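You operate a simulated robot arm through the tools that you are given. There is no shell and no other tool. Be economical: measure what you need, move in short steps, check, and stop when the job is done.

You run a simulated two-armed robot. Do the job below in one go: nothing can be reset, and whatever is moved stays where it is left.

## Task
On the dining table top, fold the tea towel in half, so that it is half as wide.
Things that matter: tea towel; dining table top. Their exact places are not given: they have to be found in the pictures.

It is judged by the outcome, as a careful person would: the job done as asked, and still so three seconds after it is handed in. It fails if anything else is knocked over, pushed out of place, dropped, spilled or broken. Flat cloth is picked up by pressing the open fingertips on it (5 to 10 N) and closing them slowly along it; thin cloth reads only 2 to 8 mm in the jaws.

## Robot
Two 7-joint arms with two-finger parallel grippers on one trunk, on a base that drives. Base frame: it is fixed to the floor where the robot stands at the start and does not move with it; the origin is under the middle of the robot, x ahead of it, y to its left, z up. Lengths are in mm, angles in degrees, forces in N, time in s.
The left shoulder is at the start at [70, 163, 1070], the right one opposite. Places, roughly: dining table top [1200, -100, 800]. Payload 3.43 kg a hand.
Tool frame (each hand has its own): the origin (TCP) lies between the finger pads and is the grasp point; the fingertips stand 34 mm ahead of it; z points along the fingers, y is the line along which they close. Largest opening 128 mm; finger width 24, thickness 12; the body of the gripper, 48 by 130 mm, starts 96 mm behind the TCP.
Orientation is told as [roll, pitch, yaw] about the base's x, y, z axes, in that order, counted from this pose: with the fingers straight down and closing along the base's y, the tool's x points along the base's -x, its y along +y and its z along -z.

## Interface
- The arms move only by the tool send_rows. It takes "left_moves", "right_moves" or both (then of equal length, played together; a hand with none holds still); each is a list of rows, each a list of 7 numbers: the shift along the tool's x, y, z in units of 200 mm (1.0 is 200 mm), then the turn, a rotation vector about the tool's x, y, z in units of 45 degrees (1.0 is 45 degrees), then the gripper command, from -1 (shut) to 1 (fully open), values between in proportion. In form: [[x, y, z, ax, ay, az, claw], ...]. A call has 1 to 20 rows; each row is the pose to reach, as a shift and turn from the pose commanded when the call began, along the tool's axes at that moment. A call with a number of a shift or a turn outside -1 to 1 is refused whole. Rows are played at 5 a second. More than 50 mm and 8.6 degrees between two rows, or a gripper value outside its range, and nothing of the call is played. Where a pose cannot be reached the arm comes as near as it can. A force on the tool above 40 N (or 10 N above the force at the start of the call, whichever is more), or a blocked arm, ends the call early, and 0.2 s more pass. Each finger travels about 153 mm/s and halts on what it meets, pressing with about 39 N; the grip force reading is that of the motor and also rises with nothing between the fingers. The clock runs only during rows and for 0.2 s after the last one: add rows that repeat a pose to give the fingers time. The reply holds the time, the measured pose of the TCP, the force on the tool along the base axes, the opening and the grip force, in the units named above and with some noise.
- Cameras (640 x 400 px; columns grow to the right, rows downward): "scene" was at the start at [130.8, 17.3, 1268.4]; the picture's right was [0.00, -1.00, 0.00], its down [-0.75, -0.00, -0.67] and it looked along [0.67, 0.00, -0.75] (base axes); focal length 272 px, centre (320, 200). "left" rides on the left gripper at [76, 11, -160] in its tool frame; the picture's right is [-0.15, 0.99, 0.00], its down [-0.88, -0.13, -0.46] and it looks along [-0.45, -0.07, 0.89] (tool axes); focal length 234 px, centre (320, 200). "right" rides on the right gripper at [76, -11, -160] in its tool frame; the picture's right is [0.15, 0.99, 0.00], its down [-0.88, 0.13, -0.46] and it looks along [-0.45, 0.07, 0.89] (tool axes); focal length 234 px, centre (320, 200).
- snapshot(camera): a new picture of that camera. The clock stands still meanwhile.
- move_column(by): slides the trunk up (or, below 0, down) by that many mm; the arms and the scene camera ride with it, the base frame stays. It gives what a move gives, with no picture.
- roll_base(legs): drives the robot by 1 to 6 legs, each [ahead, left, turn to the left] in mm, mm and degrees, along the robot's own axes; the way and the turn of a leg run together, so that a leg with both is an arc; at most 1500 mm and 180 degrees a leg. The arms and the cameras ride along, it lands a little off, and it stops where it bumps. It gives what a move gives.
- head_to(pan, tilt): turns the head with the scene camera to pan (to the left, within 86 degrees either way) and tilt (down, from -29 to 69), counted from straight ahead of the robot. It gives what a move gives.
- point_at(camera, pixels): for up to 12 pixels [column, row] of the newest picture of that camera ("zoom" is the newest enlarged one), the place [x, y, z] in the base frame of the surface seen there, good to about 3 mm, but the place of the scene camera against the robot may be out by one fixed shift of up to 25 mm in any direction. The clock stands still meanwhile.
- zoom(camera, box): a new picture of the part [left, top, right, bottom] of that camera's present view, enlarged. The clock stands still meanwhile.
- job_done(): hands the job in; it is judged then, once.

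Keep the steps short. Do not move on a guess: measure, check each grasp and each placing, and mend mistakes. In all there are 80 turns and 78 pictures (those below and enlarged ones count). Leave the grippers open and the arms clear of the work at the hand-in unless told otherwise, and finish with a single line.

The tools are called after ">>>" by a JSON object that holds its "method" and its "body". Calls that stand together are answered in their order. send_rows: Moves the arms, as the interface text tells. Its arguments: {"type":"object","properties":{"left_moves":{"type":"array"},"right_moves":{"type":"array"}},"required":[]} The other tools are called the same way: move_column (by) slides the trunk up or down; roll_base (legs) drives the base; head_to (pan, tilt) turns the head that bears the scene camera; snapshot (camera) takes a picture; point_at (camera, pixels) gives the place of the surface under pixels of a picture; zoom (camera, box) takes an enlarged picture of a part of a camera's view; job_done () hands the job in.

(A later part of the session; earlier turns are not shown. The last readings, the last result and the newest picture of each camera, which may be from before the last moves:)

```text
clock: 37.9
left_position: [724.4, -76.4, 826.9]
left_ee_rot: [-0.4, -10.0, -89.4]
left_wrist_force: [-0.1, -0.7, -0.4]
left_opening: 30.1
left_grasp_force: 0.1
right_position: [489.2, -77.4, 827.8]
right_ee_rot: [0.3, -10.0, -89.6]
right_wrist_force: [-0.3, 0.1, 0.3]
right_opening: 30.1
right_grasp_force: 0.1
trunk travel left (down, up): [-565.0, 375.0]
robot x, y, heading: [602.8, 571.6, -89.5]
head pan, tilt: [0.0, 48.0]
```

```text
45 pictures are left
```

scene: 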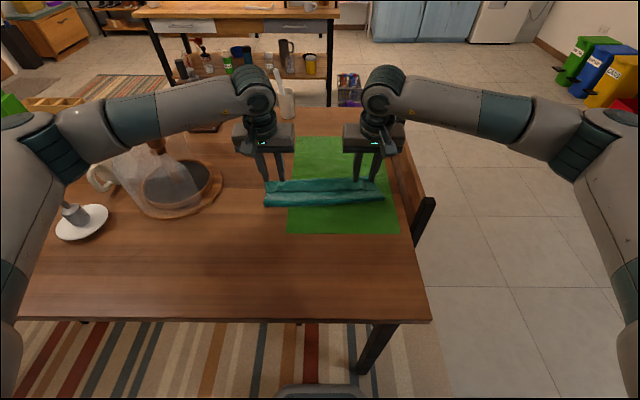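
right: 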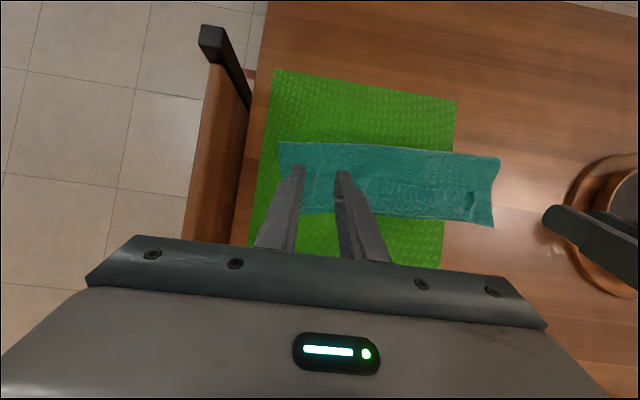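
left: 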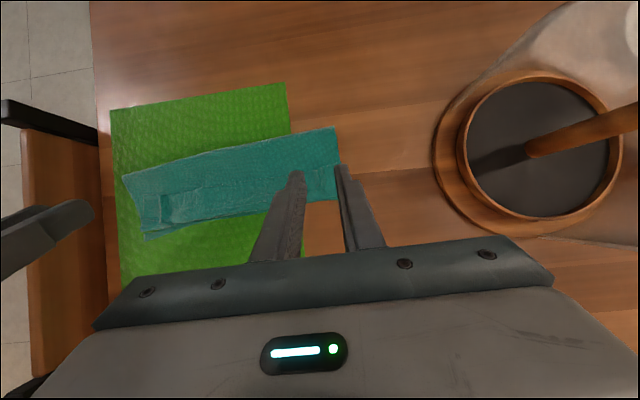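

The left forearm now passes near the dome in the picture, so I'll measure its place before going further.

>>> {"method": "point_at", "body": {"camera": "scene", "pixels": [[150, 110], [150, 128], [100, 130], [200, 105], [60, 160], [155, 146], [110, 148]]}}

>>> {"method": "zoom", "body": {"camera": "scene", "box": [40, 70, 300, 230]}}

>>> {"method": "snapshot", "body": {"camera": "left"}}

>>> {"method": "snapshot", "body": {"camera": "right"}}

```text
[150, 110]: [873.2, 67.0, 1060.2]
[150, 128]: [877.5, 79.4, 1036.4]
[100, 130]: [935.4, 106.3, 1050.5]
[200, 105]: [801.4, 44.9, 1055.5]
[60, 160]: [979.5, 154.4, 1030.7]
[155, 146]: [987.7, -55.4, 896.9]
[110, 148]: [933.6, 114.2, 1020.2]
```

```text
2.46 times, centred on (170, 150) of scene
```

zoom: 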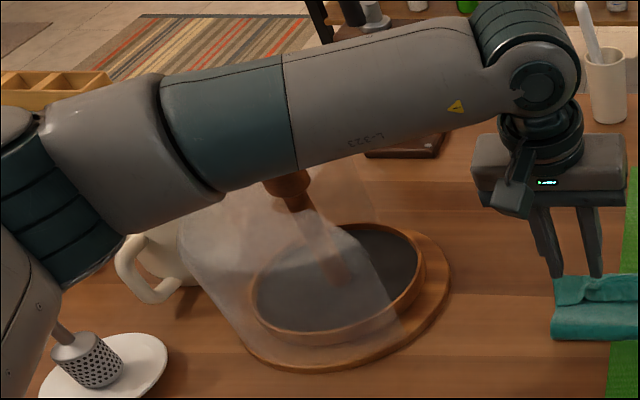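

```text
43 pictures are left
```

left: 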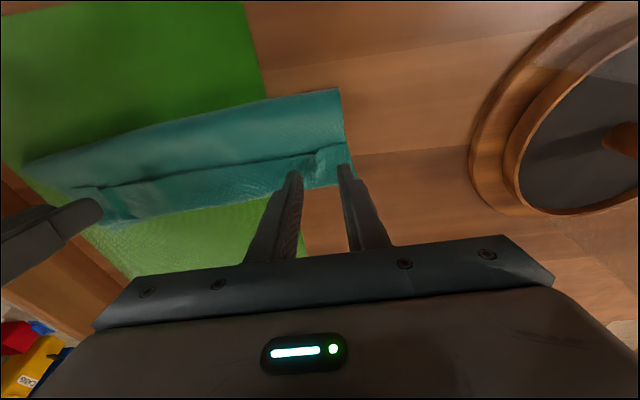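

```text
42 pictures are left
```

right: 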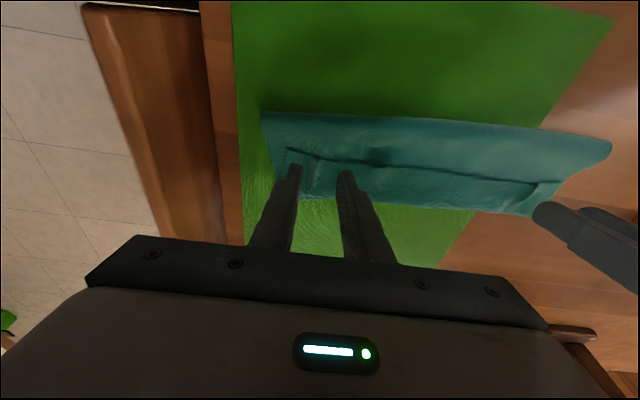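

The forearm's underside is at z≈1000 or higher, about 100 above the dome handle, which is safe. The old pinch ridges sit between the jaws of both hands. I'll tilt 10° more and lower to just above the hem.

>>> {"method": "send_rows", "body": {"left_moves": [[0.003, 0, 0.05, 0, -0.074, 0, -0.53], [0.007, 0, 0.12, 0, -0.148, 0, -0.53], [0.01, 0, 0.171, 0, -0.222, 0, -0.53], [0.01, 0, 0.171, 0, -0.222, 0, -0.53]], "right_moves": [[0.003, 0, 0.05, 0, -0.074, 0, -0.53], [0.007, 0, 0.12, 0, -0.148, 0, -0.53], [0.01, 0, 0.171, 0, -0.222, 0, -0.53], [0.01, 0, 0.171, 0, -0.222, 0, -0.53]]}}

>>> {"method": "snapshot", "body": {"camera": "left"}}

>>> {"method": "snapshot", "body": {"camera": "right"}}

```text
clock: 38.9
left_position: [724.2, -81.1, 791.9]
left_ee_rot: [-0.3, -19.9, -89.4]
left_wrist_force: [-0.4, 0.3, -0.1]
left_opening: 30.0
left_grasp_force: 0.1
right_position: [490.9, -80.9, 792.5]
right_ee_rot: [0.4, -20.0, -89.5]
right_wrist_force: [0.0, -0.9, -0.6]
right_opening: 30.1
right_grasp_force: 0.0
trunk travel left (down, up): [-565.0, 375.0]
robot x, y, heading: [594.5, 569.1, -89.3]
head pan, tilt: [0.0, 48.0]
```

```text
41 pictures are left
```

left: 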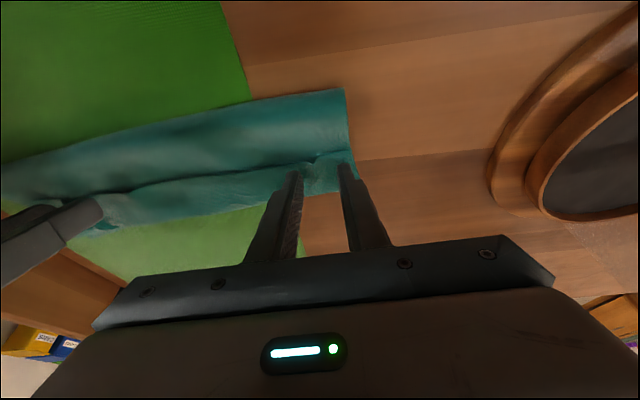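

```text
40 pictures are left
```

right: 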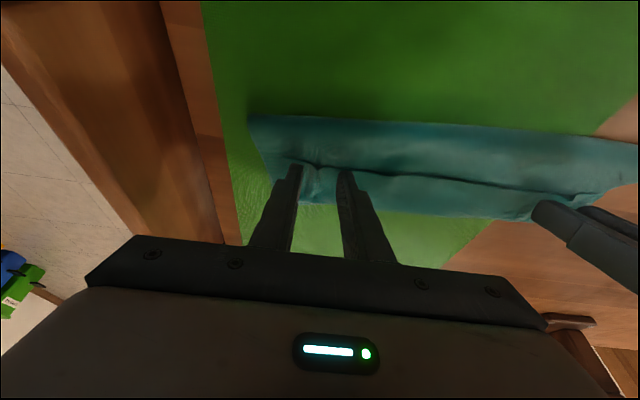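

The tips sit just inside the hem's free edge, with the ridges between the jaws. I'll lower in small steps for light contact.

>>> {"method": "send_rows", "body": {"left_moves": [[0.0034, 0, 0.0094, 0, 0, 0, -0.53], [0.0051, 0, 0.0141, 0, 0, 0, -0.53], [0.0051, 0, 0.0141, 0, 0, 0, -0.53]], "right_moves": [[0.0034, 0, 0.0094, 0, 0, 0, -0.53], [0.0051, 0, 0.0141, 0, 0, 0, -0.53], [0.0051, 0, 0.0141, 0, 0, 0, -0.53]]}}

```text
clock: 39.7
left_position: [723.7, -82.4, 789.9]
left_ee_rot: [-0.3, -20.0, -89.4]
left_wrist_force: [-0.3, -0.3, 3.7]
left_opening: 30.1
left_grasp_force: 0.0
right_position: [489.4, -80.9, 790.4]
right_ee_rot: [0.3, -19.8, -89.4]
right_wrist_force: [-0.1, -0.9, -0.4]
right_opening: 30.0
right_grasp_force: 0.0
trunk travel left (down, up): [-565.0, 375.0]
robot x, y, heading: [596.6, 568.8, -89.7]
head pan, tilt: [0.0, 48.0]
```

Left touches at 4 N and right is still free. I'll lower the right 1.5 mm and the left 0.3 mm.

>>> {"method": "send_rows", "body": {"left_moves": [[0.0005, 0, 0.0014, 0, 0, 0, -0.53], [0.0005, 0, 0.0014, 0, 0, 0, -0.53]], "right_moves": [[0.0013, 0, 0.0035, 0, 0, 0, -0.53], [0.0026, 0, 0.007, 0, 0, 0, -0.53]]}}

```text
clock: 40.3
left_position: [724.3, -80.9, 789.0]
left_ee_rot: [-0.3, -20.0, -89.4]
left_wrist_force: [0.0, -1.0, 4.4]
left_opening: 30.1
left_grasp_force: 0.2
right_position: [490.0, -81.1, 788.0]
right_ee_rot: [0.2, -20.0, -89.5]
right_wrist_force: [0.2, 0.0, 0.8]
right_opening: 30.1
right_grasp_force: 0.1
trunk travel left (down, up): [-565.0, 375.0]
robot x, y, heading: [596.3, 575.4, -89.3]
head pan, tilt: [0.0, 48.0]
```

Right is just touching. I'll lower the right another 0.8 mm and close both slowly.

>>> {"method": "send_rows", "body": {"left_moves": [[0, 0, 0, 0, 0, 0, -0.53], [0, 0, 0, 0, 0, 0, -0.58], [0, 0, 0, 0, 0, 0, -0.63], [0, 0, 0, 0, 0, 0, -0.68], [0, 0, 0, 0, 0, 0, -0.73], [0, 0, 0, 0, 0, 0, -0.78], [0, 0, 0, 0, 0, 0, -0.83], [0, 0, 0, 0, 0, 0, -0.88], [0, 0, 0, 0, 0, 0, -0.94], [0, 0, 0, 0, 0, 0, -1], [0, 0, 0, 0, 0, 0, -1], [0, 0, 0, 0, 0, 0, -1]], "right_moves": [[0.0014, 0, 0.004, 0, 0, 0, -0.53], [0.0014, 0, 0.004, 0, 0, 0, -0.58], [0.0014, 0, 0.004, 0, 0, 0, -0.63], [0.0014, 0, 0.004, 0, 0, 0, -0.68], [0.0014, 0, 0.004, 0, 0, 0, -0.73], [0.0014, 0, 0.004, 0, 0, 0, -0.78], [0.0014, 0, 0.004, 0, 0, 0, -0.83], [0.0014, 0, 0.004, 0, 0, 0, -0.88], [0.0014, 0, 0.004, 0, 0, 0, -0.94], [0.0014, 0, 0.004, 0, 0, 0, -1], [0.0014, 0, 0.004, 0, 0, 0, -1], [0.0014, 0, 0.004, 0, 0, 0, -1]]}}

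>>> {"method": "snapshot", "body": {"camera": "left"}}

>>> {"method": "snapshot", "body": {"camera": "right"}}

```text
clock: 42.9
left_position: [723.8, -81.1, 789.1]
left_ee_rot: [-0.3, -20.0, -89.4]
left_wrist_force: [-0.2, 0.1, 1.9]
left_opening: 1.8
left_grasp_force: 36.4
right_position: [490.1, -81.6, 787.8]
right_ee_rot: [0.3, -20.0, -89.5]
right_wrist_force: [-1.0, 0.1, 8.3]
right_opening: 1.9
right_grasp_force: 36.5
trunk travel left (down, up): [-565.0, 375.0]
robot x, y, heading: [597.0, 569.4, -89.8]
head pan, tilt: [0.0, 48.0]
```

```text
39 pictures are left
```

left: 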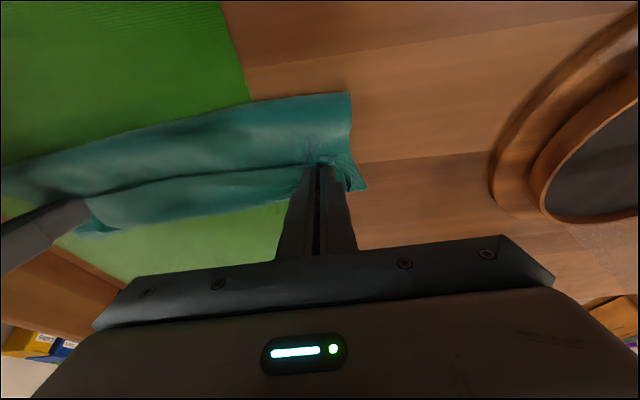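

```text
38 pictures are left
```

right: 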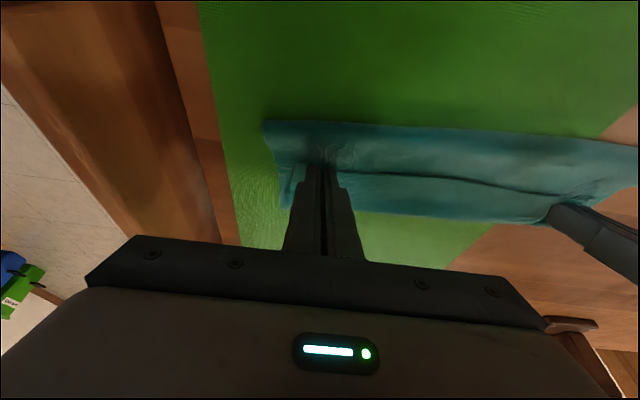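

Both jaws hold about 2 mm. I'll lift 45 mm and look at what comes up.

>>> {"method": "send_rows", "body": {"left_moves": [[-0.01, 0, -0.07, 0, 0, 0, -1], [-0.02, 0, -0.15, 0, 0, 0, -1], [-0.03, 0, -0.229, 0, 0, 0, -1]], "right_moves": [[-0.01, 0, -0.07, 0, 0, 0, -1], [-0.02, 0, -0.15, 0, 0, 0, -1], [-0.03, 0, -0.229, 0, 0, 0, -1]]}}

>>> {"method": "snapshot", "body": {"camera": "left"}}

>>> {"method": "snapshot", "body": {"camera": "right"}}

>>> {"method": "zoom", "body": {"camera": "scene", "box": [220, 100, 440, 240]}}

```text
clock: 43.7
left_position: [723.5, -70.9, 834.4]
left_ee_rot: [-0.4, -19.9, -89.4]
left_wrist_force: [-0.2, 0.5, -0.4]
left_opening: 2.2
left_grasp_force: 37.1
right_position: [490.2, -69.1, 832.6]
right_ee_rot: [0.3, -19.9, -89.6]
right_wrist_force: [-0.4, 0.6, 1.1]
right_opening: 1.7
right_grasp_force: 36.8
trunk travel left (down, up): [-565.0, 375.0]
robot x, y, heading: [597.1, 565.3, -89.4]
head pan, tilt: [0.0, 48.0]
```

```text
37 pictures are left
```

left: 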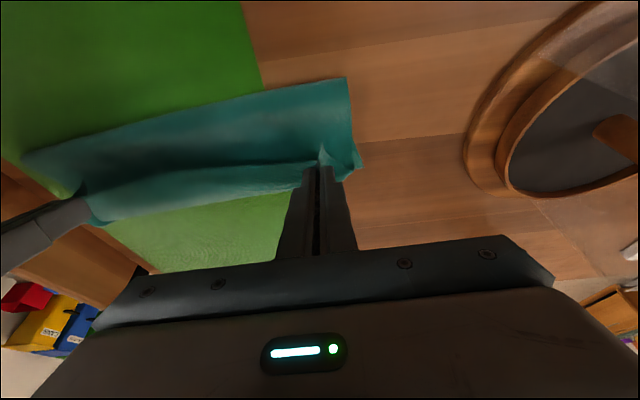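

```text
36 pictures are left
```

right: 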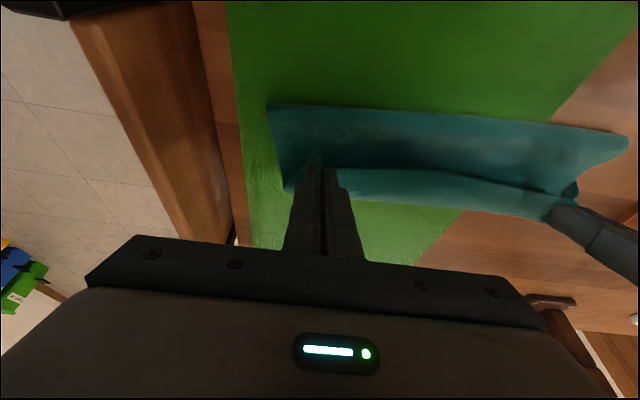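

```text
2.86 times, centred on (330, 170) of scene
```

zoom: 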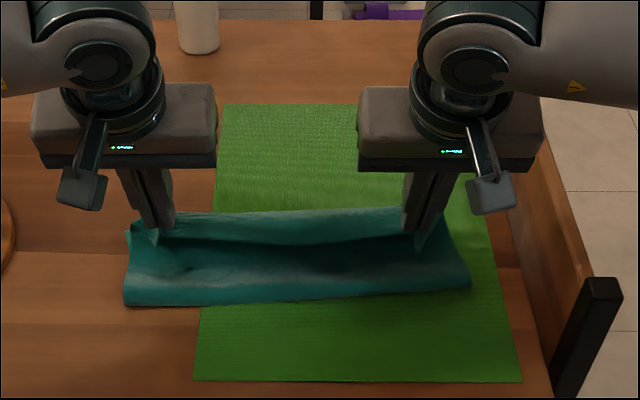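

The hem lifts cleanly: both hands hold just the towel's edge. I'll swing it back toward the robot to open the towel out.

>>> {"method": "send_rows", "body": {"left_moves": [[0.035, 0, -0.09, 0, 0, 0, -1], [0.07, 0, -0.174, 0, 0, 0, -1], [0.137, 0, -0.25, 0, 0.055, 0, -1], [0.203, 0, -0.319, 0, 0.111, 0, -1], [0.3, 0, -0.35, 0, 0.166, 0, -1], [0.395, 0, -0.378, 0, 0.222, 0, -1], [0.49, 0, -0.366, 0, 0.277, 0, -1], [0.59, 0, -0.353, 0, 0.333, 0, -1], [0.67, 0, -0.316, 0, 0.388, 0, -1], [0.75, 0, -0.278, 0, 0.444, 0, -1], [0.8, 0, -0.236, 0, 0.444, 0, -1], [0.855, 0, -0.194, 0, 0.444, 0, -1]], "right_moves": [[0.035, 0, -0.09, 0, 0, 0, -1], [0.07, 0, -0.174, 0, 0, 0, -1], [0.137, 0, -0.25, 0, 0.055, 0, -1], [0.203, 0, -0.319, 0, 0.111, 0, -1], [0.3, 0, -0.35, 0, 0.166, 0, -1], [0.395, 0, -0.378, 0, 0.222, 0, -1], [0.49, 0, -0.366, 0, 0.277, 0, -1], [0.59, 0, -0.353, 0, 0.333, 0, -1], [0.67, 0, -0.316, 0, 0.388, 0, -1], [0.75, 0, -0.278, 0, 0.444, 0, -1], [0.8, 0, -0.236, 0, 0.444, 0, -1], [0.855, 0, -0.194, 0, 0.444, 0, -1]]}}

>>> {"method": "snapshot", "body": {"camera": "left"}}

>>> {"method": "snapshot", "body": {"camera": "right"}}

>>> {"method": "snapshot", "body": {"camera": "scene"}}

```text
clock: 46.3
left_position: [722.5, 102.9, 812.2]
left_ee_rot: [-0.4, 0.2, -89.6]
left_wrist_force: [-0.3, -0.4, 0.0]
left_opening: 2.0
left_grasp_force: 36.8
right_position: [488.6, 102.1, 810.4]
right_ee_rot: [0.2, 0.1, -89.4]
right_wrist_force: [0.6, 0.1, 0.7]
right_opening: 1.8
right_grasp_force: 36.6
trunk travel left (down, up): [-565.0, 375.0]
robot x, y, heading: [594.9, 568.2, -89.8]
head pan, tilt: [0.0, 48.0]
```

```text
34 pictures are left
```

left: 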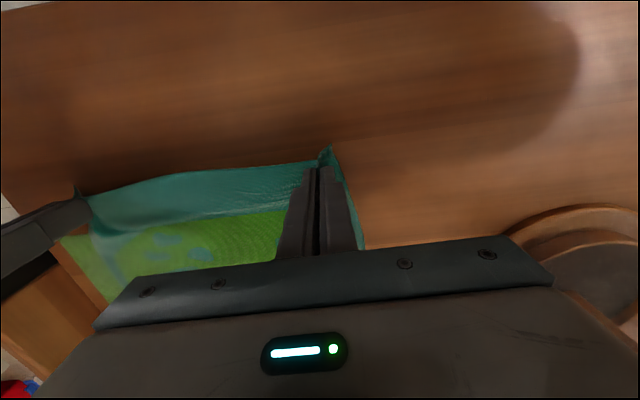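

```text
33 pictures are left
```

right: 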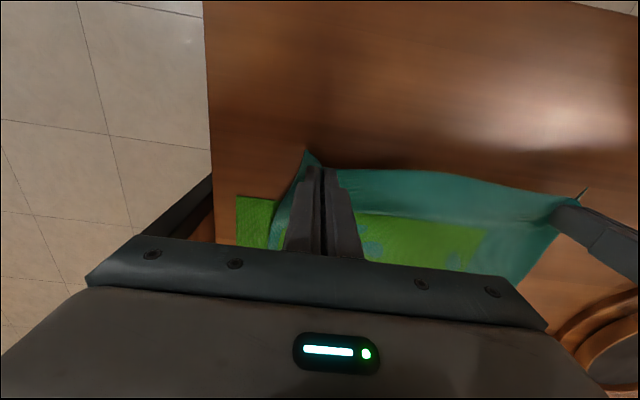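

```text
32 pictures are left
```

scene: 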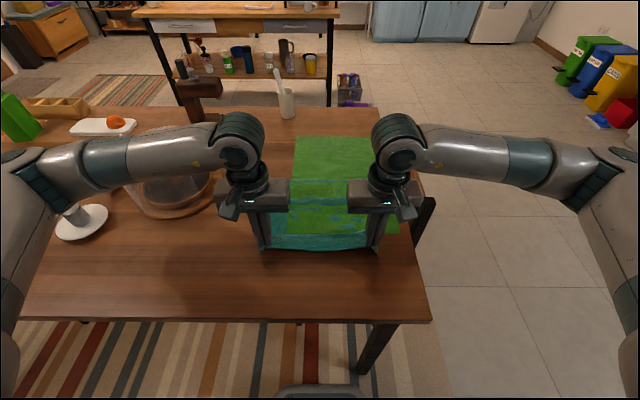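

The towel is open again with both corners held. I'll check where its far edge lies.

>>> {"method": "zoom", "body": {"camera": "scene", "box": [230, 120, 430, 270]}}

>>> {"method": "point_at", "body": {"camera": "zoom", "pixels": [[240, 200], [300, 205], [350, 205], [300, 240], [300, 290], [180, 360], [320, 370], [165, 200], [200, 60]]}}

```text
2.67 times, centred on (330, 195) of scene
```

zoom: 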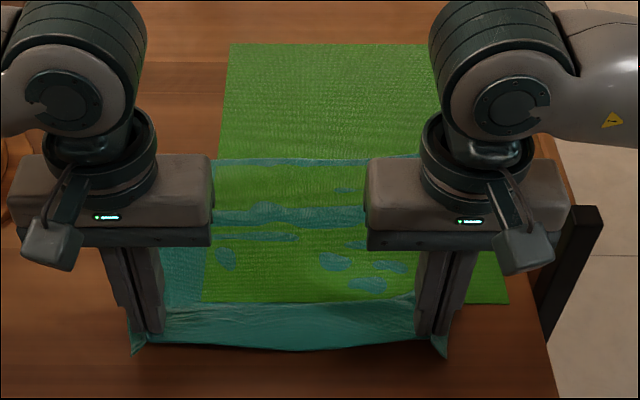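

```text
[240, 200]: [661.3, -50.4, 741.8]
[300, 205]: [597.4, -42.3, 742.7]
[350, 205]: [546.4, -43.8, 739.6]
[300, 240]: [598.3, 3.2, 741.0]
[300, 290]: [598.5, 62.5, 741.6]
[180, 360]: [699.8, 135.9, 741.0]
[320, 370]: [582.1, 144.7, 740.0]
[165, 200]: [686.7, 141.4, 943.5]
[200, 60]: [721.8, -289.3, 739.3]
```

The far edge is back at about y≈-126, so the bottom is in place. I'll refold on an arc with tilt growing to 30°.

>>> {"method": "send_rows", "body": {"left_moves": [[-0.016, 0, -0.05, 0, 0, 0, -1], [-0.033, 0, -0.095, 0, 0, 0, -1], [-0.07, 0, -0.143, 0, 0.055, 0, -1], [-0.107, 0, -0.191, 0, 0.111, 0, -1], [-0.165, 0, -0.23, 0, 0.166, 0, -1], [-0.222, 0, -0.27, 0, 0.222, 0, -1], [-0.296, 0, -0.297, 0, 0.277, 0, -1], [-0.37, 0, -0.324, 0, 0.333, 0, -1], [-0.452, 0, -0.335, 0, 0.388, 0, -1], [-0.533, 0.005, -0.346, 0, 0.444, 0, -1], [-0.615, 0.01, -0.337, 0, 0.5, 0, -1], [-0.696, 0.01, -0.327, 0, 0.556, 0, -1], [-0.776, 0.015, -0.302, 0, 0.611, 0, -1], [-0.857, 0.015, -0.277, 0, 0.667, 0, -1]], "right_moves": [[-0.016, 0, -0.05, 0, 0, 0, -1], [-0.033, 0, -0.095, 0, 0, 0, -1], [-0.07, 0, -0.143, 0, 0.055, 0, -1], [-0.107, 0, -0.191, 0, 0.111, 0, -1], [-0.165, 0, -0.23, 0, 0.166, 0, -1], [-0.222, 0, -0.27, 0, 0.222, 0, -1], [-0.296, 0, -0.297, 0, 0.277, 0, -1], [-0.37, 0, -0.324, 0, 0.333, 0, -1], [-0.452, 0, -0.335, 0, 0.388, 0, -1], [-0.533, -0.005, -0.346, 0, 0.444, 0, -1], [-0.615, -0.01, -0.337, 0, 0.5, 0, -1], [-0.696, -0.01, -0.327, 0, 0.556, 0, -1], [-0.776, -0.015, -0.302, 0, 0.611, 0, -1], [-0.857, -0.015, -0.277, 0, 0.667, 0, -1]]}}

>>> {"method": "snapshot", "body": {"camera": "left"}}

>>> {"method": "zoom", "body": {"camera": "scene", "box": [220, 80, 420, 230]}}

```text
clock: 49.3
left_position: [728.3, -69.8, 867.7]
left_ee_rot: [-0.5, 30.1, -89.7]
left_wrist_force: [-5.5, -0.7, -0.7]
left_opening: 1.8
left_grasp_force: 36.9
right_position: [486.1, -70.5, 865.4]
right_ee_rot: [0.4, 30.1, -89.2]
right_wrist_force: [7.1, -0.5, 0.6]
right_opening: 2.0
right_grasp_force: 36.5
trunk travel left (down, up): [-565.0, 375.0]
robot x, y, heading: [601.1, 569.6, -89.4]
head pan, tilt: [0.0, 48.0]
```

```text
30 pictures are left
```

left: 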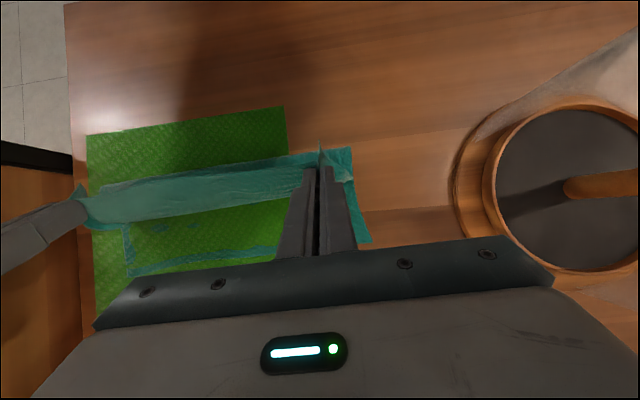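

```text
2.67 times, centred on (320, 155) of scene
```

zoom: 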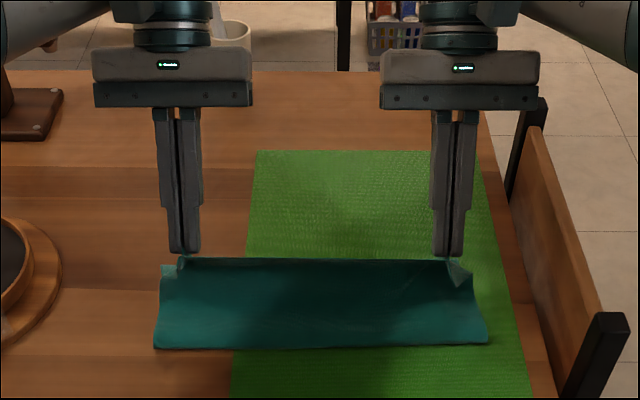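

The refold is clean and the edge is held right at the tips with very little flap. I'll drive 20 mm ahead so the landing is within reach, then lower on the arc.

>>> {"method": "roll_base", "body": {"legs": [[20, 0, 0]]}}

>>> {"method": "send_rows", "body": {"left_moves": [[-0.036, 0, 0.013, 0, 0, 0, -1], [-0.073, 0, 0.027, 0, 0, 0, -1], [-0.15, 0, 0.058, 0, 0, 0, -1], [-0.225, 0, 0.09, 0, 0, 0, -1], [-0.28, 0, 0.117, 0, 0, 0, -1], [-0.331, 0, 0.144, 0, 0, 0, -1]], "right_moves": [[-0.036, 0, 0.013, 0, 0, 0, -1], [-0.073, 0, 0.027, 0, 0, 0, -1], [-0.15, 0, 0.058, 0, 0, 0, -1], [-0.225, 0, 0.09, 0, 0, 0, -1], [-0.28, 0, 0.117, 0, 0, 0, -1], [-0.331, 0, 0.144, 0, 0, 0, -1]]}}

>>> {"method": "zoom", "body": {"camera": "scene", "box": [220, 80, 420, 230]}}

>>> {"method": "snapshot", "body": {"camera": "right"}}

```text
clock: 50.1
left_position: [728.3, -88.9, 867.8]
left_ee_rot: [-0.3, 30.0, -89.7]
left_wrist_force: [-6.5, 0.1, -1.1]
left_opening: 1.9
left_grasp_force: 36.5
right_position: [486.7, -86.9, 866.3]
right_ee_rot: [0.5, 30.0, -89.1]
right_wrist_force: [7.2, 0.4, 0.5]
right_opening: 1.7
right_grasp_force: 36.8
trunk travel left (down, up): [-565.0, 375.0]
robot x, y, heading: [600.0, 547.9, -89.7]
head pan, tilt: [0.0, 48.0]
```

```text
clock: 51.5
left_position: [726.4, -131.9, 809.0]
left_ee_rot: [-0.4, 30.1, -89.8]
left_wrist_force: [-4.6, 0.3, 1.0]
left_opening: 2.0
left_grasp_force: 36.4
right_position: [487.9, -132.4, 806.7]
right_ee_rot: [0.3, 30.1, -89.3]
right_wrist_force: [4.9, -0.1, -0.1]
right_opening: 1.9
right_grasp_force: 36.6
trunk travel left (down, up): [-565.0, 375.0]
robot x, y, heading: [599.3, 550.7, -89.6]
head pan, tilt: [0.0, 48.0]
```

```text
2.67 times, centred on (320, 155) of scene
```

zoom: 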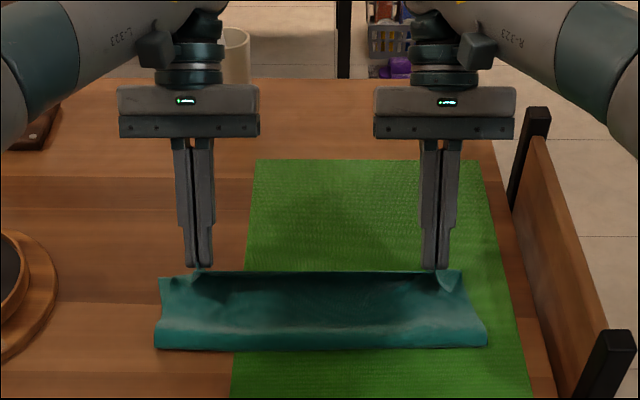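

```text
27 pictures are left
```

right: 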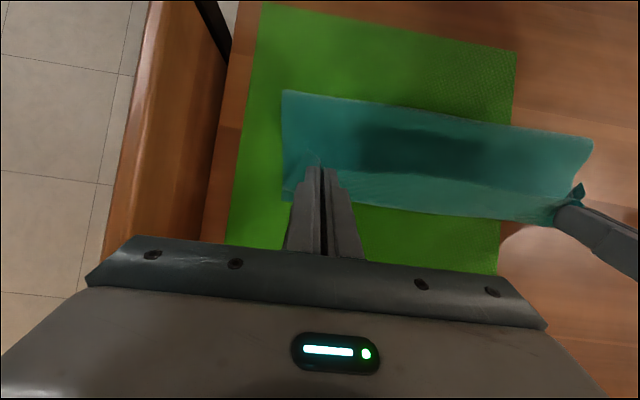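

Within reach this time. I'll measure where the fold line and far edge are before setting down.

>>> {"method": "point_at", "body": {"camera": "zoom", "pixels": [[160, 346], [320, 346], [480, 342], [320, 320], [320, 275]]}}

>>> {"method": "point_at", "body": {"camera": "right", "pixels": [[284, 94], [430, 108], [588, 142], [420, 210], [350, 195], [285, 198]]}}

```text
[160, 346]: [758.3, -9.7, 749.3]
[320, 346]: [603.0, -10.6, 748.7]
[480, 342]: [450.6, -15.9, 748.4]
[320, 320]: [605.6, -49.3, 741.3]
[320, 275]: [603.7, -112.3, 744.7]
```

```text
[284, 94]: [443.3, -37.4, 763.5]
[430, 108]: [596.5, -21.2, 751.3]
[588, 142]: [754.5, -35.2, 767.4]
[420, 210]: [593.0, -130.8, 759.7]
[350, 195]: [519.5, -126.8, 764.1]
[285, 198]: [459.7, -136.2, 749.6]
```

The fold line sits at y≈-25 because the high arc peeled the bottom layer up, and the slack now sags under the fingertips. A low path will fix this: I'll swing back to y≈+60, lower to about 25 mm, then slide across low so the fold settles near y=0.

>>> {"method": "send_rows", "body": {"left_moves": [[0.06, 0, -0.044, 0, -0.033, 0, -1], [0.12, 0, -0.087, 0, -0.067, 0, -1], [0.215, 0, -0.076, 0, -0.1, 0, -1], [0.309, 0, -0.065, 0, -0.133, 0, -1], [0.395, 0, -0.015, 0, -0.167, 0, -1], [0.482, 0, 0.036, 0, -0.2, 0, -1], [0.556, 0, 0.108, 0, -0.233, 0, -1], [0.63, 0, 0.179, 0, -0.267, 0, -1], [0.68, 0, 0.266, 0, -0.3, 0, -1], [0.73, 0, 0.353, 0, -0.333, 0, -1], [0.757, 0, 0.41, 0, -0.333, 0, -1], [0.783, 0, 0.464, 0, -0.333, 0, -1], [0.783, 0, 0.464, 0, -0.333, 0, -1]], "right_moves": [[0.06, 0, -0.044, 0, -0.033, 0, -1], [0.12, 0, -0.087, 0, -0.067, 0, -1], [0.215, 0, -0.076, 0, -0.1, 0, -1], [0.309, 0, -0.065, 0, -0.133, 0, -1], [0.395, 0, -0.015, 0, -0.167, 0, -1], [0.482, 0, 0.036, 0, -0.2, 0, -1], [0.556, 0, 0.108, 0, -0.233, 0, -1], [0.63, 0, 0.179, 0, -0.267, 0, -1], [0.68, 0, 0.266, 0, -0.3, 0, -1], [0.73, 0, 0.353, 0, -0.333, 0, -1], [0.757, 0, 0.41, 0, -0.333, 0, -1], [0.783, 0, 0.464, 0, -0.333, 0, -1], [0.783, 0, 0.464, 0, -0.333, 0, -1]]}}

>>> {"method": "zoom", "body": {"camera": "scene", "box": [220, 90, 440, 250]}}

>>> {"method": "snapshot", "body": {"camera": "left"}}

```text
clock: 54.3
left_position: [725.6, 51.4, 806.0]
left_ee_rot: [-0.5, 15.1, -89.6]
left_wrist_force: [-7.1, -0.5, -0.9]
left_opening: 2.1
left_grasp_force: 36.7
right_position: [486.7, 51.2, 806.3]
right_ee_rot: [0.3, 15.1, -89.3]
right_wrist_force: [6.1, 0.6, -0.4]
right_opening: 1.8
right_grasp_force: 36.3
trunk travel left (down, up): [-565.0, 375.0]
robot x, y, heading: [598.7, 546.2, -89.5]
head pan, tilt: [0.0, 48.0]
```

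```text
2.50 times, centred on (330, 170) of scene
```

zoom: 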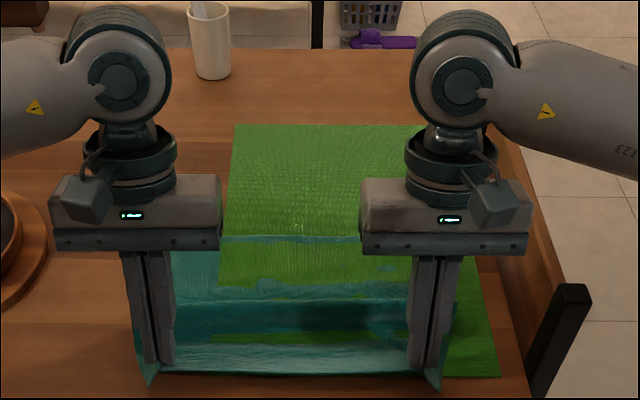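

```text
25 pictures are left
```

left: 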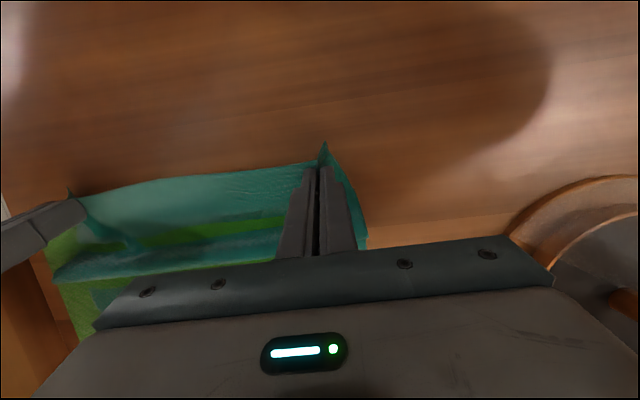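

Carrying low makes a wave form in front of the fingers. I'll measure where the far edge is now before the next move.

>>> {"method": "point_at", "body": {"camera": "zoom", "pixels": [[190, 254], [230, 240], [290, 241], [345, 241], [290, 275], [290, 303], [290, 330], [290, 374], [240, 128]]}}

```text
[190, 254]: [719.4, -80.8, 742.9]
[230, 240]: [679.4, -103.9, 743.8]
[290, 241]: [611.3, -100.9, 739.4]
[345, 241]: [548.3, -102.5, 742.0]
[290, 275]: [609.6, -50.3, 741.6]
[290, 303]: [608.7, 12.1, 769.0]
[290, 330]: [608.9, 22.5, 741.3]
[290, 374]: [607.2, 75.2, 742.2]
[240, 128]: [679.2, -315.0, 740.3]
```

The bottom's far edge is in place (true y≈-124), so only the top needs re-laying. I'll pull the edge back out flat, then carry it over on a lower, slower arc and check the fold midway.

>>> {"method": "send_rows", "body": {"left_moves": [[0.06, 0, 0.016, 0, -0.083, 0, -1], [0.128, 0, 0.034, 0, -0.166, 0, -1], [0.19, 0, 0.051, 0, -0.25, 0, -1], [0.256, 0, 0.069, 0, -0.333, 0, -1], [0.256, 0, 0.069, 0, -0.333, 0, -1]], "right_moves": [[0.06, 0, 0.016, 0, -0.083, 0, -1], [0.128, 0, 0.034, 0, -0.166, 0, -1], [0.19, 0, 0.051, 0, -0.25, 0, -1], [0.256, 0, 0.069, 0, -0.333, 0, -1], [0.256, 0, 0.069, 0, -0.333, 0, -1]]}}

>>> {"method": "send_rows", "body": {"left_moves": [[-0.013, 0, -0.057, 0, 0, 0, -1], [-0.026, 0, -0.113, 0, 0, 0, -1], [-0.04, 0, -0.17, 0, 0, 0, -1], [-0.075, 0, -0.211, 0, 0.022, 0, -1], [-0.11, 0, -0.252, 0, 0.044, 0, -1], [-0.144, 0, -0.293, 0, 0.067, 0, -1], [-0.199, 0, -0.3, 0, 0.104, 0, -1], [-0.254, 0, -0.307, 0, 0.141, 0, -1], [-0.309, 0, -0.313, 0, 0.178, 0, -1], [-0.372, 0, -0.303, 0, 0.215, 0, -1], [-0.434, 0, -0.293, 0, 0.252, 0, -1], [-0.497, 0, -0.282, 0, 0.289, 0, -1], [-0.57, 0, -0.262, 0, 0.341, 0, -1], [-0.643, 0, -0.242, 0, 0.393, 0, -1], [-0.716, 0, -0.221, 0, 0.444, 0, -1], [-0.716, 0, -0.221, 0, 0.444, 0, -1]], "right_moves": [[-0.013, 0, -0.057, 0, 0, 0, -1], [-0.026, 0, -0.113, 0, 0, 0, -1], [-0.04, 0, -0.17, 0, 0, 0, -1], [-0.075, 0, -0.211, 0, 0.022, 0, -1], [-0.11, 0, -0.252, 0, 0.044, 0, -1], [-0.144, 0, -0.293, 0, 0.067, 0, -1], [-0.199, 0, -0.3, 0, 0.104, 0, -1], [-0.254, 0, -0.307, 0, 0.141, 0, -1], [-0.309, 0, -0.313, 0, 0.178, 0, -1], [-0.372, 0, -0.303, 0, 0.215, 0, -1], [-0.434, 0, -0.293, 0, 0.252, 0, -1], [-0.497, 0, -0.282, 0, 0.289, 0, -1], [-0.57, 0, -0.262, 0, 0.341, 0, -1], [-0.643, 0, -0.242, 0, 0.393, 0, -1], [-0.716, 0, -0.221, 0, 0.444, 0, -1], [-0.716, 0, -0.221, 0, 0.444, 0, -1]]}}

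>>> {"method": "zoom", "body": {"camera": "scene", "box": [220, 90, 440, 250]}}

>>> {"method": "snapshot", "body": {"camera": "left"}}

```text
clock: 55.5
left_position: [725.6, 103.6, 807.3]
left_ee_rot: [-0.3, 0.1, -89.5]
left_wrist_force: [-5.9, -1.1, 0.0]
left_opening: 1.9
left_grasp_force: 37.3
right_position: [485.7, 104.4, 806.1]
right_ee_rot: [0.3, 0.2, -89.4]
right_wrist_force: [7.6, 0.4, 0.6]
right_opening: 2.1
right_grasp_force: 36.2
trunk travel left (down, up): [-565.0, 375.0]
robot x, y, heading: [600.1, 546.5, -89.4]
head pan, tilt: [0.0, 48.0]
```

```text
clock: 58.9
left_position: [727.4, -39.0, 852.1]
left_ee_rot: [-0.4, 20.1, -89.8]
left_wrist_force: [-7.2, -0.6, 0.0]
left_opening: 2.0
left_grasp_force: 37.0
right_position: [485.3, -39.7, 850.2]
right_ee_rot: [0.3, 20.0, -89.3]
right_wrist_force: [6.3, 0.5, 0.7]
right_opening: 1.8
right_grasp_force: 36.5
trunk travel left (down, up): [-565.0, 375.0]
robot x, y, heading: [593.8, 551.4, -89.5]
head pan, tilt: [0.0, 48.0]
```

```text
2.50 times, centred on (330, 170) of scene
```

zoom: 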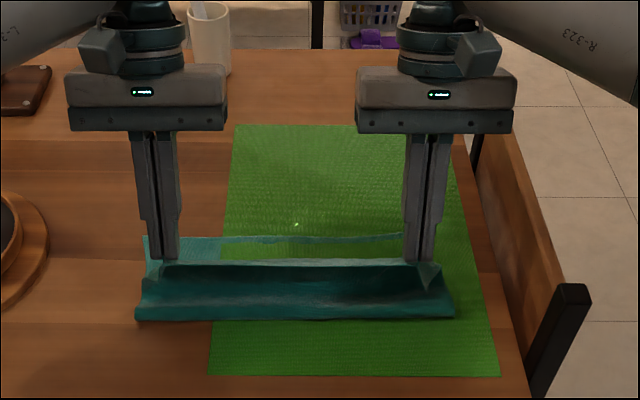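

```text
23 pictures are left
```

left: 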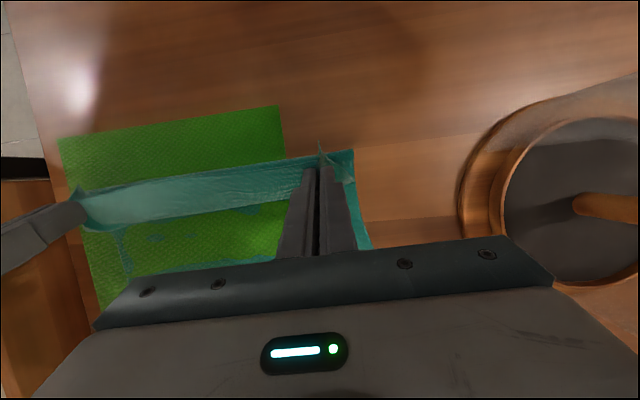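

The far edge of the bottom layer is visible and still in place. I'll measure the profile of the hanging part to see where the slack is.

>>> {"method": "point_at", "body": {"camera": "zoom", "pixels": [[300, 239], [300, 250], [300, 263], [300, 270], [300, 278], [300, 286], [300, 293], [300, 300], [300, 307], [300, 313], [300, 317], [300, 325]]}}

```text
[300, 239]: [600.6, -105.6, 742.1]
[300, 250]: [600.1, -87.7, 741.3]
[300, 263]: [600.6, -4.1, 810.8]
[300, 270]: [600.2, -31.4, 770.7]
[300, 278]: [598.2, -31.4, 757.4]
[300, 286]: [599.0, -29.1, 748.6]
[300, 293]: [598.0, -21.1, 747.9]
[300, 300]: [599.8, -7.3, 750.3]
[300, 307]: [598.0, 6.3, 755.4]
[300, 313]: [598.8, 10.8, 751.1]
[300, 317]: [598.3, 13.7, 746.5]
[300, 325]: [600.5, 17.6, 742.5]
```

The profile shows the fold is at true y≈-3, which is right, and the top already touches down at about y≈-47. I'll lay the last 70 mm with a small arc about that point, without tension.

>>> {"method": "send_rows", "body": {"left_moves": [[-0.066, 0, -0.007, 0, 0.022, 0, -1], [-0.133, 0, -0.014, 0, 0.044, 0, -1], [-0.198, 0, -0.014, 0, 0.078, 0, -1], [-0.264, 0, -0.013, 0, 0.111, 0, -1], [-0.325, 0, 0, 0, 0.145, 0, -1], [-0.387, 0, 0.012, 0, 0.178, 0, -1], [-0.435, 0, 0.035, 0, 0.2, 0, -1], [-0.482, 0, 0.057, 0, 0.222, 0, -1], [-0.51, 0, 0.084, 0, 0.222, 0, -1], [-0.539, 0, 0.111, 0, 0.222, 0, -1], [-0.539, 0, 0.111, 0, 0.222, 0, -1]], "right_moves": [[-0.066, 0, -0.007, 0, 0.022, 0, -1], [-0.133, 0, -0.014, 0, 0.044, 0, -1], [-0.198, 0, -0.014, 0, 0.078, 0, -1], [-0.264, 0, -0.013, 0, 0.111, 0, -1], [-0.325, 0, 0, 0, 0.145, 0, -1], [-0.387, 0, 0.012, 0, 0.178, 0, -1], [-0.435, 0, 0.035, 0, 0.2, 0, -1], [-0.482, 0, 0.057, 0, 0.222, 0, -1], [-0.51, 0, 0.084, 0, 0.222, 0, -1], [-0.539, 0, 0.111, 0, 0.222, 0, -1], [-0.539, 0, 0.111, 0, 0.222, 0, -1]]}}

>>> {"method": "zoom", "body": {"camera": "scene", "box": [220, 90, 440, 250]}}

>>> {"method": "point_at", "body": {"camera": "zoom", "pixels": [[300, 235], [300, 245], [300, 255], [300, 265], [300, 275], [300, 285], [300, 295], [300, 303], [300, 310], [300, 316]]}}

>>> {"method": "snapshot", "body": {"camera": "left"}}

```text
clock: 61.3
left_position: [726.7, -133.1, 793.2]
left_ee_rot: [-0.4, 30.0, -89.7]
left_wrist_force: [-5.1, -0.2, 0.6]
left_opening: 2.2
left_grasp_force: 36.8
right_position: [487.0, -133.9, 793.4]
right_ee_rot: [0.5, 29.9, -89.1]
right_wrist_force: [5.1, 1.1, 2.2]
right_opening: 2.0
right_grasp_force: 36.5
trunk travel left (down, up): [-565.0, 375.0]
robot x, y, heading: [598.1, 549.2, -89.3]
head pan, tilt: [0.0, 48.0]
```

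```text
2.50 times, centred on (330, 170) of scene
```

zoom: 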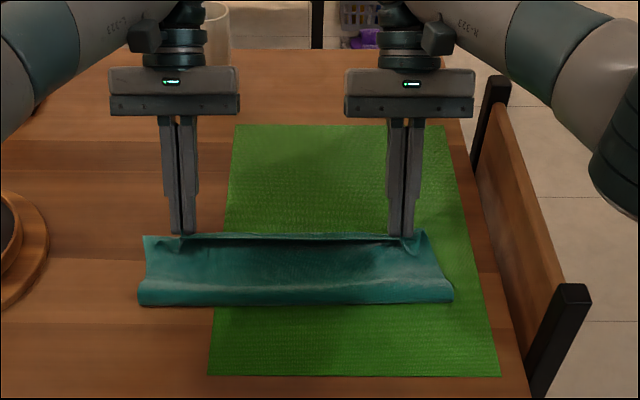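

```text
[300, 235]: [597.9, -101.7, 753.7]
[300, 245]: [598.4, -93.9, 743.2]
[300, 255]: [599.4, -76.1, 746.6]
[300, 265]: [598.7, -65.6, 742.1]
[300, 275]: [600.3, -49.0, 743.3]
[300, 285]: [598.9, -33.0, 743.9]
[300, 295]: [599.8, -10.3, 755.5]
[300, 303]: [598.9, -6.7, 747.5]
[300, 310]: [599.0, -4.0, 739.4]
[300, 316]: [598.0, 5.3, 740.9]
```

```text
21 pictures are left
```

left: 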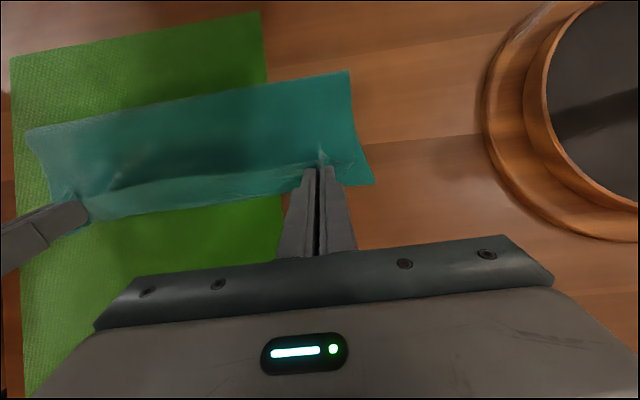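

At this landing the cloth leaves the fingers on the far side, so a small hem would form again and the fold has crept to y≈-22. Turning the hands about the vertical while the edge is in the air will make the cloth leave toward the robot. I'll take the edge back out flat, raise it slightly, and then turn the hands.

>>> {"method": "send_rows", "body": {"left_moves": [[0.062, 0, -0.042, 0, -0.05, 0, -1], [0.124, 0, -0.084, 0, -0.1, 0, -1], [0.22, 0, -0.1, 0, -0.15, 0, -1], [0.316, 0, -0.118, 0, -0.2, 0, -1], [0.415, 0, -0.09, 0, -0.25, 0, -1], [0.514, 0, -0.061, 0, -0.3, 0, -1], [0.6, 0, -0.01, 0, -0.35, 0, -1], [0.688, 0, 0.039, 0, -0.4, 0, -1], [0.768, 0, 0.1, 0, -0.45, 0, -1], [0.848, 0, 0.161, 0, -0.5, 0, -1], [0.953, 0, 0.279, 0, -0.556, 0, -1]], "right_moves": [[0.062, 0, -0.042, 0, -0.05, 0, -1], [0.124, 0, -0.084, 0, -0.1, 0, -1], [0.22, 0, -0.1, 0, -0.15, 0, -1], [0.316, 0, -0.118, 0, -0.2, 0, -1], [0.415, 0, -0.09, 0, -0.25, 0, -1], [0.514, 0, -0.061, 0, -0.3, 0, -1], [0.6, 0, -0.01, 0, -0.35, 0, -1], [0.688, 0, 0.039, 0, -0.4, 0, -1], [0.768, 0, 0.1, 0, -0.45, 0, -1], [0.848, 0, 0.161, 0, -0.5, 0, -1], [0.953, 0, 0.279, 0, -0.556, 0, -1]]}}

>>> {"method": "send_rows", "body": {"left_moves": [[0.1, 0, 0.1, 0, -0.055, 0, -1], [0.208, 0, 0.204, 0, -0.111, 0, -1], [0.208, 0, 0.204, 0, -0.111, 0, -1], [0.17, 0, 0.1, 0, -0.111, 0, -1], [0.1, 0, 0.03, 0, -0.111, 0, -1], [0.037, 0, -0.022, 0, -0.111, 0, -1]], "right_moves": [[0.1, 0, 0.1, 0, -0.055, 0, -1], [0.208, 0, 0.204, 0, -0.111, 0, -1], [0.208, 0, 0.204, 0, -0.111, 0, -1], [0.17, 0, 0.1, 0, -0.111, 0, -1], [0.1, 0, 0.03, 0, -0.111, 0, -1], [0.037, 0, -0.022, 0, -0.111, 0, -1]]}}

>>> {"method": "send_rows", "body": {"left_moves": [[0, 0, 0, 0, 0, 0.19, -1], [0, 0, 0, 0, 0, 0.38, -1], [0, 0, 0, 0, 0, 0.57, -1], [0, 0, 0, 0, 0, 0.76, -1], [0, 0, 0, 0, 0, 0.95, -1]], "right_moves": [[0, 0, 0, 0, 0, -0.19, -1], [0, 0, 0, 0, 0, -0.38, -1], [0, 0, 0, 0, 0, -0.57, -1], [0, 0, 0, 0, 0, -0.76, -1], [0, 0, 0, 0, 0, -0.95, -1]]}}

>>> {"method": "zoom", "body": {"camera": "scene", "box": [200, 90, 460, 270]}}

```text
clock: 63.7
left_position: [727.3, 60.5, 841.4]
left_ee_rot: [-0.3, 5.0, -89.6]
left_wrist_force: [-7.4, -0.3, -0.5]
left_opening: 2.0
left_grasp_force: 36.8
right_position: [485.9, 59.9, 839.7]
right_ee_rot: [0.3, 4.9, -89.3]
right_wrist_force: [7.2, 0.8, 0.7]
right_opening: 1.9
right_grasp_force: 37.1
trunk travel left (down, up): [-565.0, 375.0]
robot x, y, heading: [596.2, 549.6, -89.5]
head pan, tilt: [0.0, 48.0]
```

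```text
clock: 65.1
left_position: [726.8, 67.5, 845.3]
left_ee_rot: [-0.3, 0.1, -89.5]
left_wrist_force: [-7.2, -0.4, -0.1]
left_opening: 1.9
left_grasp_force: 37.1
right_position: [485.0, 66.6, 845.0]
right_ee_rot: [0.3, 0.0, -89.4]
right_wrist_force: [6.2, 0.4, -0.1]
right_opening: 2.1
right_grasp_force: 36.4
trunk travel left (down, up): [-565.0, 375.0]
robot x, y, heading: [597.7, 549.4, -89.2]
head pan, tilt: [0.0, 48.0]
```

```text
clock: 66.3
left_position: [726.4, 66.2, 846.5]
left_ee_rot: [-0.4, -0.3, -132.4]
left_wrist_force: [-15.0, -1.3, -0.8]
left_opening: 1.9
left_grasp_force: 36.1
right_position: [485.8, 67.2, 843.9]
right_ee_rot: [0.3, -0.3, -46.5]
right_wrist_force: [14.2, 0.2, 0.5]
right_opening: 2.0
right_grasp_force: 35.9
trunk travel left (down, up): [-565.0, 375.0]
robot x, y, heading: [598.2, 548.6, -89.4]
head pan, tilt: [0.0, 48.0]
```

```text
2.22 times, centred on (330, 180) of scene
```

zoom: 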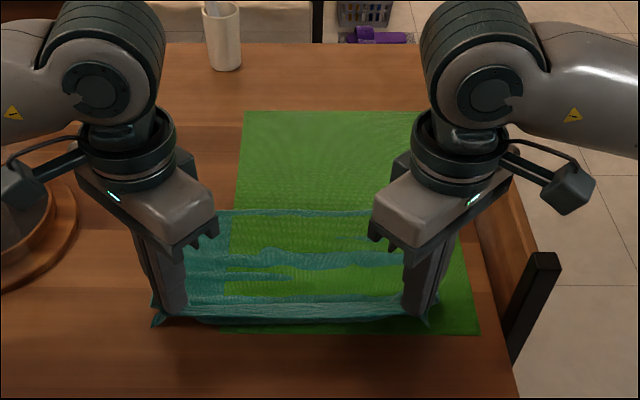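

The rotation works. I'll ease the hands inward a little as they turn and continue.

>>> {"method": "send_rows", "body": {"left_moves": [[-0.007, -0.007, 0, 0, 0, 0.19, -1], [-0.014, -0.015, 0, 0, 0, 0.38, -1], [-0.02, -0.022, 0, 0, 0, 0.57, -1], [-0.02, -0.022, 0, 0, 0, 0.76, -1], [-0.02, -0.022, 0, 0, 0, 0.95, -1]], "right_moves": [[-0.007, 0.007, 0, 0, 0, -0.19, -1], [-0.014, 0.015, 0, 0, 0, -0.38, -1], [-0.02, 0.022, 0, 0, 0, -0.57, -1], [-0.02, 0.022, 0, 0, 0, -0.76, -1], [-0.02, 0.022, 0, 0, 0, -0.95, -1]]}}

>>> {"method": "send_rows", "body": {"left_moves": [[0, 0, 0, 0, 0, 0.19, -1], [0, 0, 0, 0, 0, 0.38, -1], [0, 0, 0, 0, 0, 0.57, -1], [0, 0, 0, 0, 0, 0.76, -1], [0, 0, 0, 0, 0, 0.95, -1]], "right_moves": [[0, 0, 0, 0, 0, -0.19, -1], [0, 0, 0, 0, 0, -0.38, -1], [0, 0, 0, 0, 0, -0.57, -1], [0, 0, 0, 0, 0, -0.76, -1], [0, 0, 0, 0, 0, -0.95, -1]]}}

>>> {"method": "zoom", "body": {"camera": "scene", "box": [200, 90, 460, 270]}}

```text
clock: 67.5
left_position: [715.2, 75.7, 835.1]
left_ee_rot: [3.1, 0.4, -174.0]
left_wrist_force: [-5.7, 0.1, -0.4]
left_opening: 2.0
left_grasp_force: 36.4
left hand out of reach, approached as far as the arm can: row 5
right_position: [489.2, 67.8, 844.9]
right_ee_rot: [-0.1, -0.3, -9.4]
right_wrist_force: [5.5, 0.2, 0.5]
right_opening: 1.7
right_grasp_force: 36.5
right hand out of reach, approached as far as the arm can: row 5
trunk travel left (down, up): [-565.0, 375.0]
robot x, y, heading: [598.3, 549.1, -89.5]
head pan, tilt: [0.0, 48.0]
```

```text
clock: 68.5
left_position: [652.4, 177.1, 787.1]
left_ee_rot: [2.9, -3.7, 153.5]
left_wrist_force: [2.7, 4.1, 20.2]
left_opening: 2.1
left_grasp_force: 37.0
left hand out of reach, approached as far as the arm can: row 1, 2, 3, 4
right_position: [541.9, 163.0, 799.4]
right_ee_rot: [-2.5, -3.6, 19.9]
right_wrist_force: [0.4, 0.0, 1.0]
right_opening: 1.9
right_grasp_force: 36.2
right hand out of reach, approached as far as the arm can: row 1, 2, 3, 4
trunk travel left (down, up): [-565.0, 375.0]
robot x, y, heading: [597.0, 549.7, -89.5]
head pan, tilt: [0.0, 48.0]
stopped in row 4 (left hand): the force on the tool passed its limit (the readings are from after the stop); the commanded pose is now the measured one
```

```text
2.22 times, centred on (330, 180) of scene
```

zoom: 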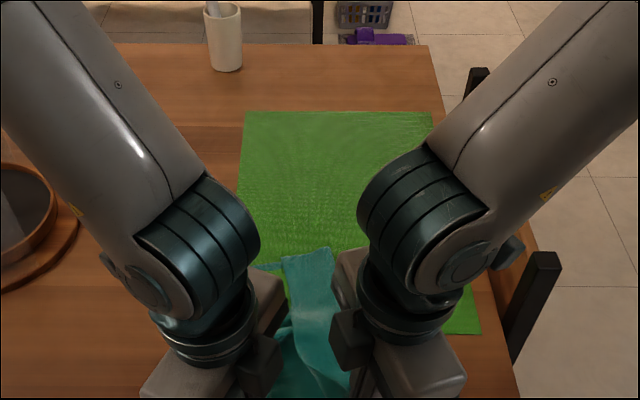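

The wrists hit their limit at about 80° and the arms swung inward, dragging the towel toward the robot. I should have checked before that last turn. Nothing else is disturbed and both hands still hold the towel. I'll lift a little and turn back out step by step.

>>> {"method": "send_rows", "body": {"left_moves": [[0.03, 0, -0.1, 0, 0, -0.15, -1], [0.1, 0, -0.2, 0, 0, -0.33, -1], [0.18, 0, -0.25, 0, 0, -0.52, -1], [0.26, 0, -0.25, 0, 0, -0.7, -1], [0.335, 0, -0.25, 0, 0, -0.88, -1]], "right_moves": [[0.03, 0, -0.1, 0, 0, 0.15, -1], [0.08, 0, -0.2, 0, 0, 0.33, -1], [0.14, 0, -0.2, 0, 0, 0.52, -1], [0.2, 0, -0.2, 0, 0, 0.7, -1], [0.27, -0.01, -0.2, 0, 0, 0.88, -1]]}}

>>> {"method": "snapshot", "body": {"camera": "scene"}}

```text
clock: 69.7
left_position: [714.4, 143.6, 832.2]
left_ee_rot: [-0.3, -4.6, -166.8]
left_wrist_force: [-0.9, -0.4, 0.3]
left_opening: 2.1
left_grasp_force: 37.2
right_position: [487.1, 140.2, 834.1]
right_ee_rot: [0.5, -4.4, -19.9]
right_wrist_force: [1.6, -0.1, 0.2]
right_opening: 1.6
right_grasp_force: 36.6
trunk travel left (down, up): [-565.0, 375.0]
robot x, y, heading: [600.4, 546.5, -89.5]
head pan, tilt: [0.0, 48.0]
```

```text
18 pictures are left
```

scene: 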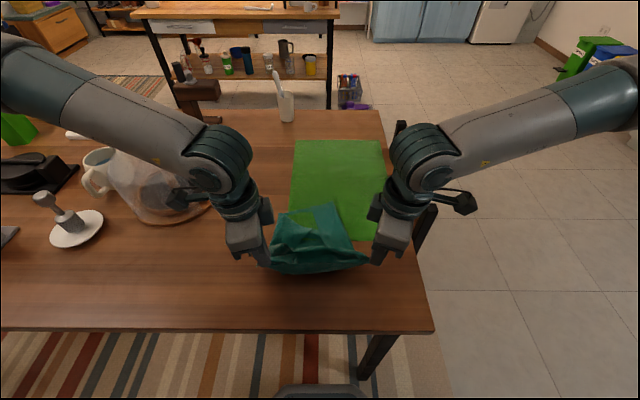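

Placemat and dome are untouched. I'll keep turning back to the straight hand pose.

>>> {"method": "send_rows", "body": {"left_moves": [[0, 0, 0, 0, 0, -0.18, -1], [0, 0, 0, 0, 0, -0.36, -1], [0, 0, 0, 0, 0, -0.54, -1], [0, 0, 0, 0, 0, -0.72, -1], [0, 0, 0, 0, 0, -0.9, -1]], "right_moves": [[0, 0, 0, 0, 0, 0.17, -1], [0, 0, 0, 0, 0, 0.34, -1], [0, 0, 0, 0, 0, 0.5, -1], [0, 0, 0, 0, 0, 0.67, -1], [0, 0, 0, 0, 0, 0.83, -1]]}}

```text
clock: 70.9
left_position: [714.0, 143.6, 832.2]
left_ee_rot: [-3.1, -3.3, -126.2]
left_wrist_force: [-0.2, 0.8, 0.1]
left_opening: 1.7
left_grasp_force: 36.6
right_position: [486.2, 140.4, 833.9]
right_ee_rot: [3.1, -3.2, -57.3]
right_wrist_force: [-0.1, 0.4, 0.3]
right_opening: 1.8
right_grasp_force: 36.1
trunk travel left (down, up): [-565.0, 375.0]
robot x, y, heading: [600.6, 546.9, -89.3]
head pan, tilt: [0.0, 48.0]
```

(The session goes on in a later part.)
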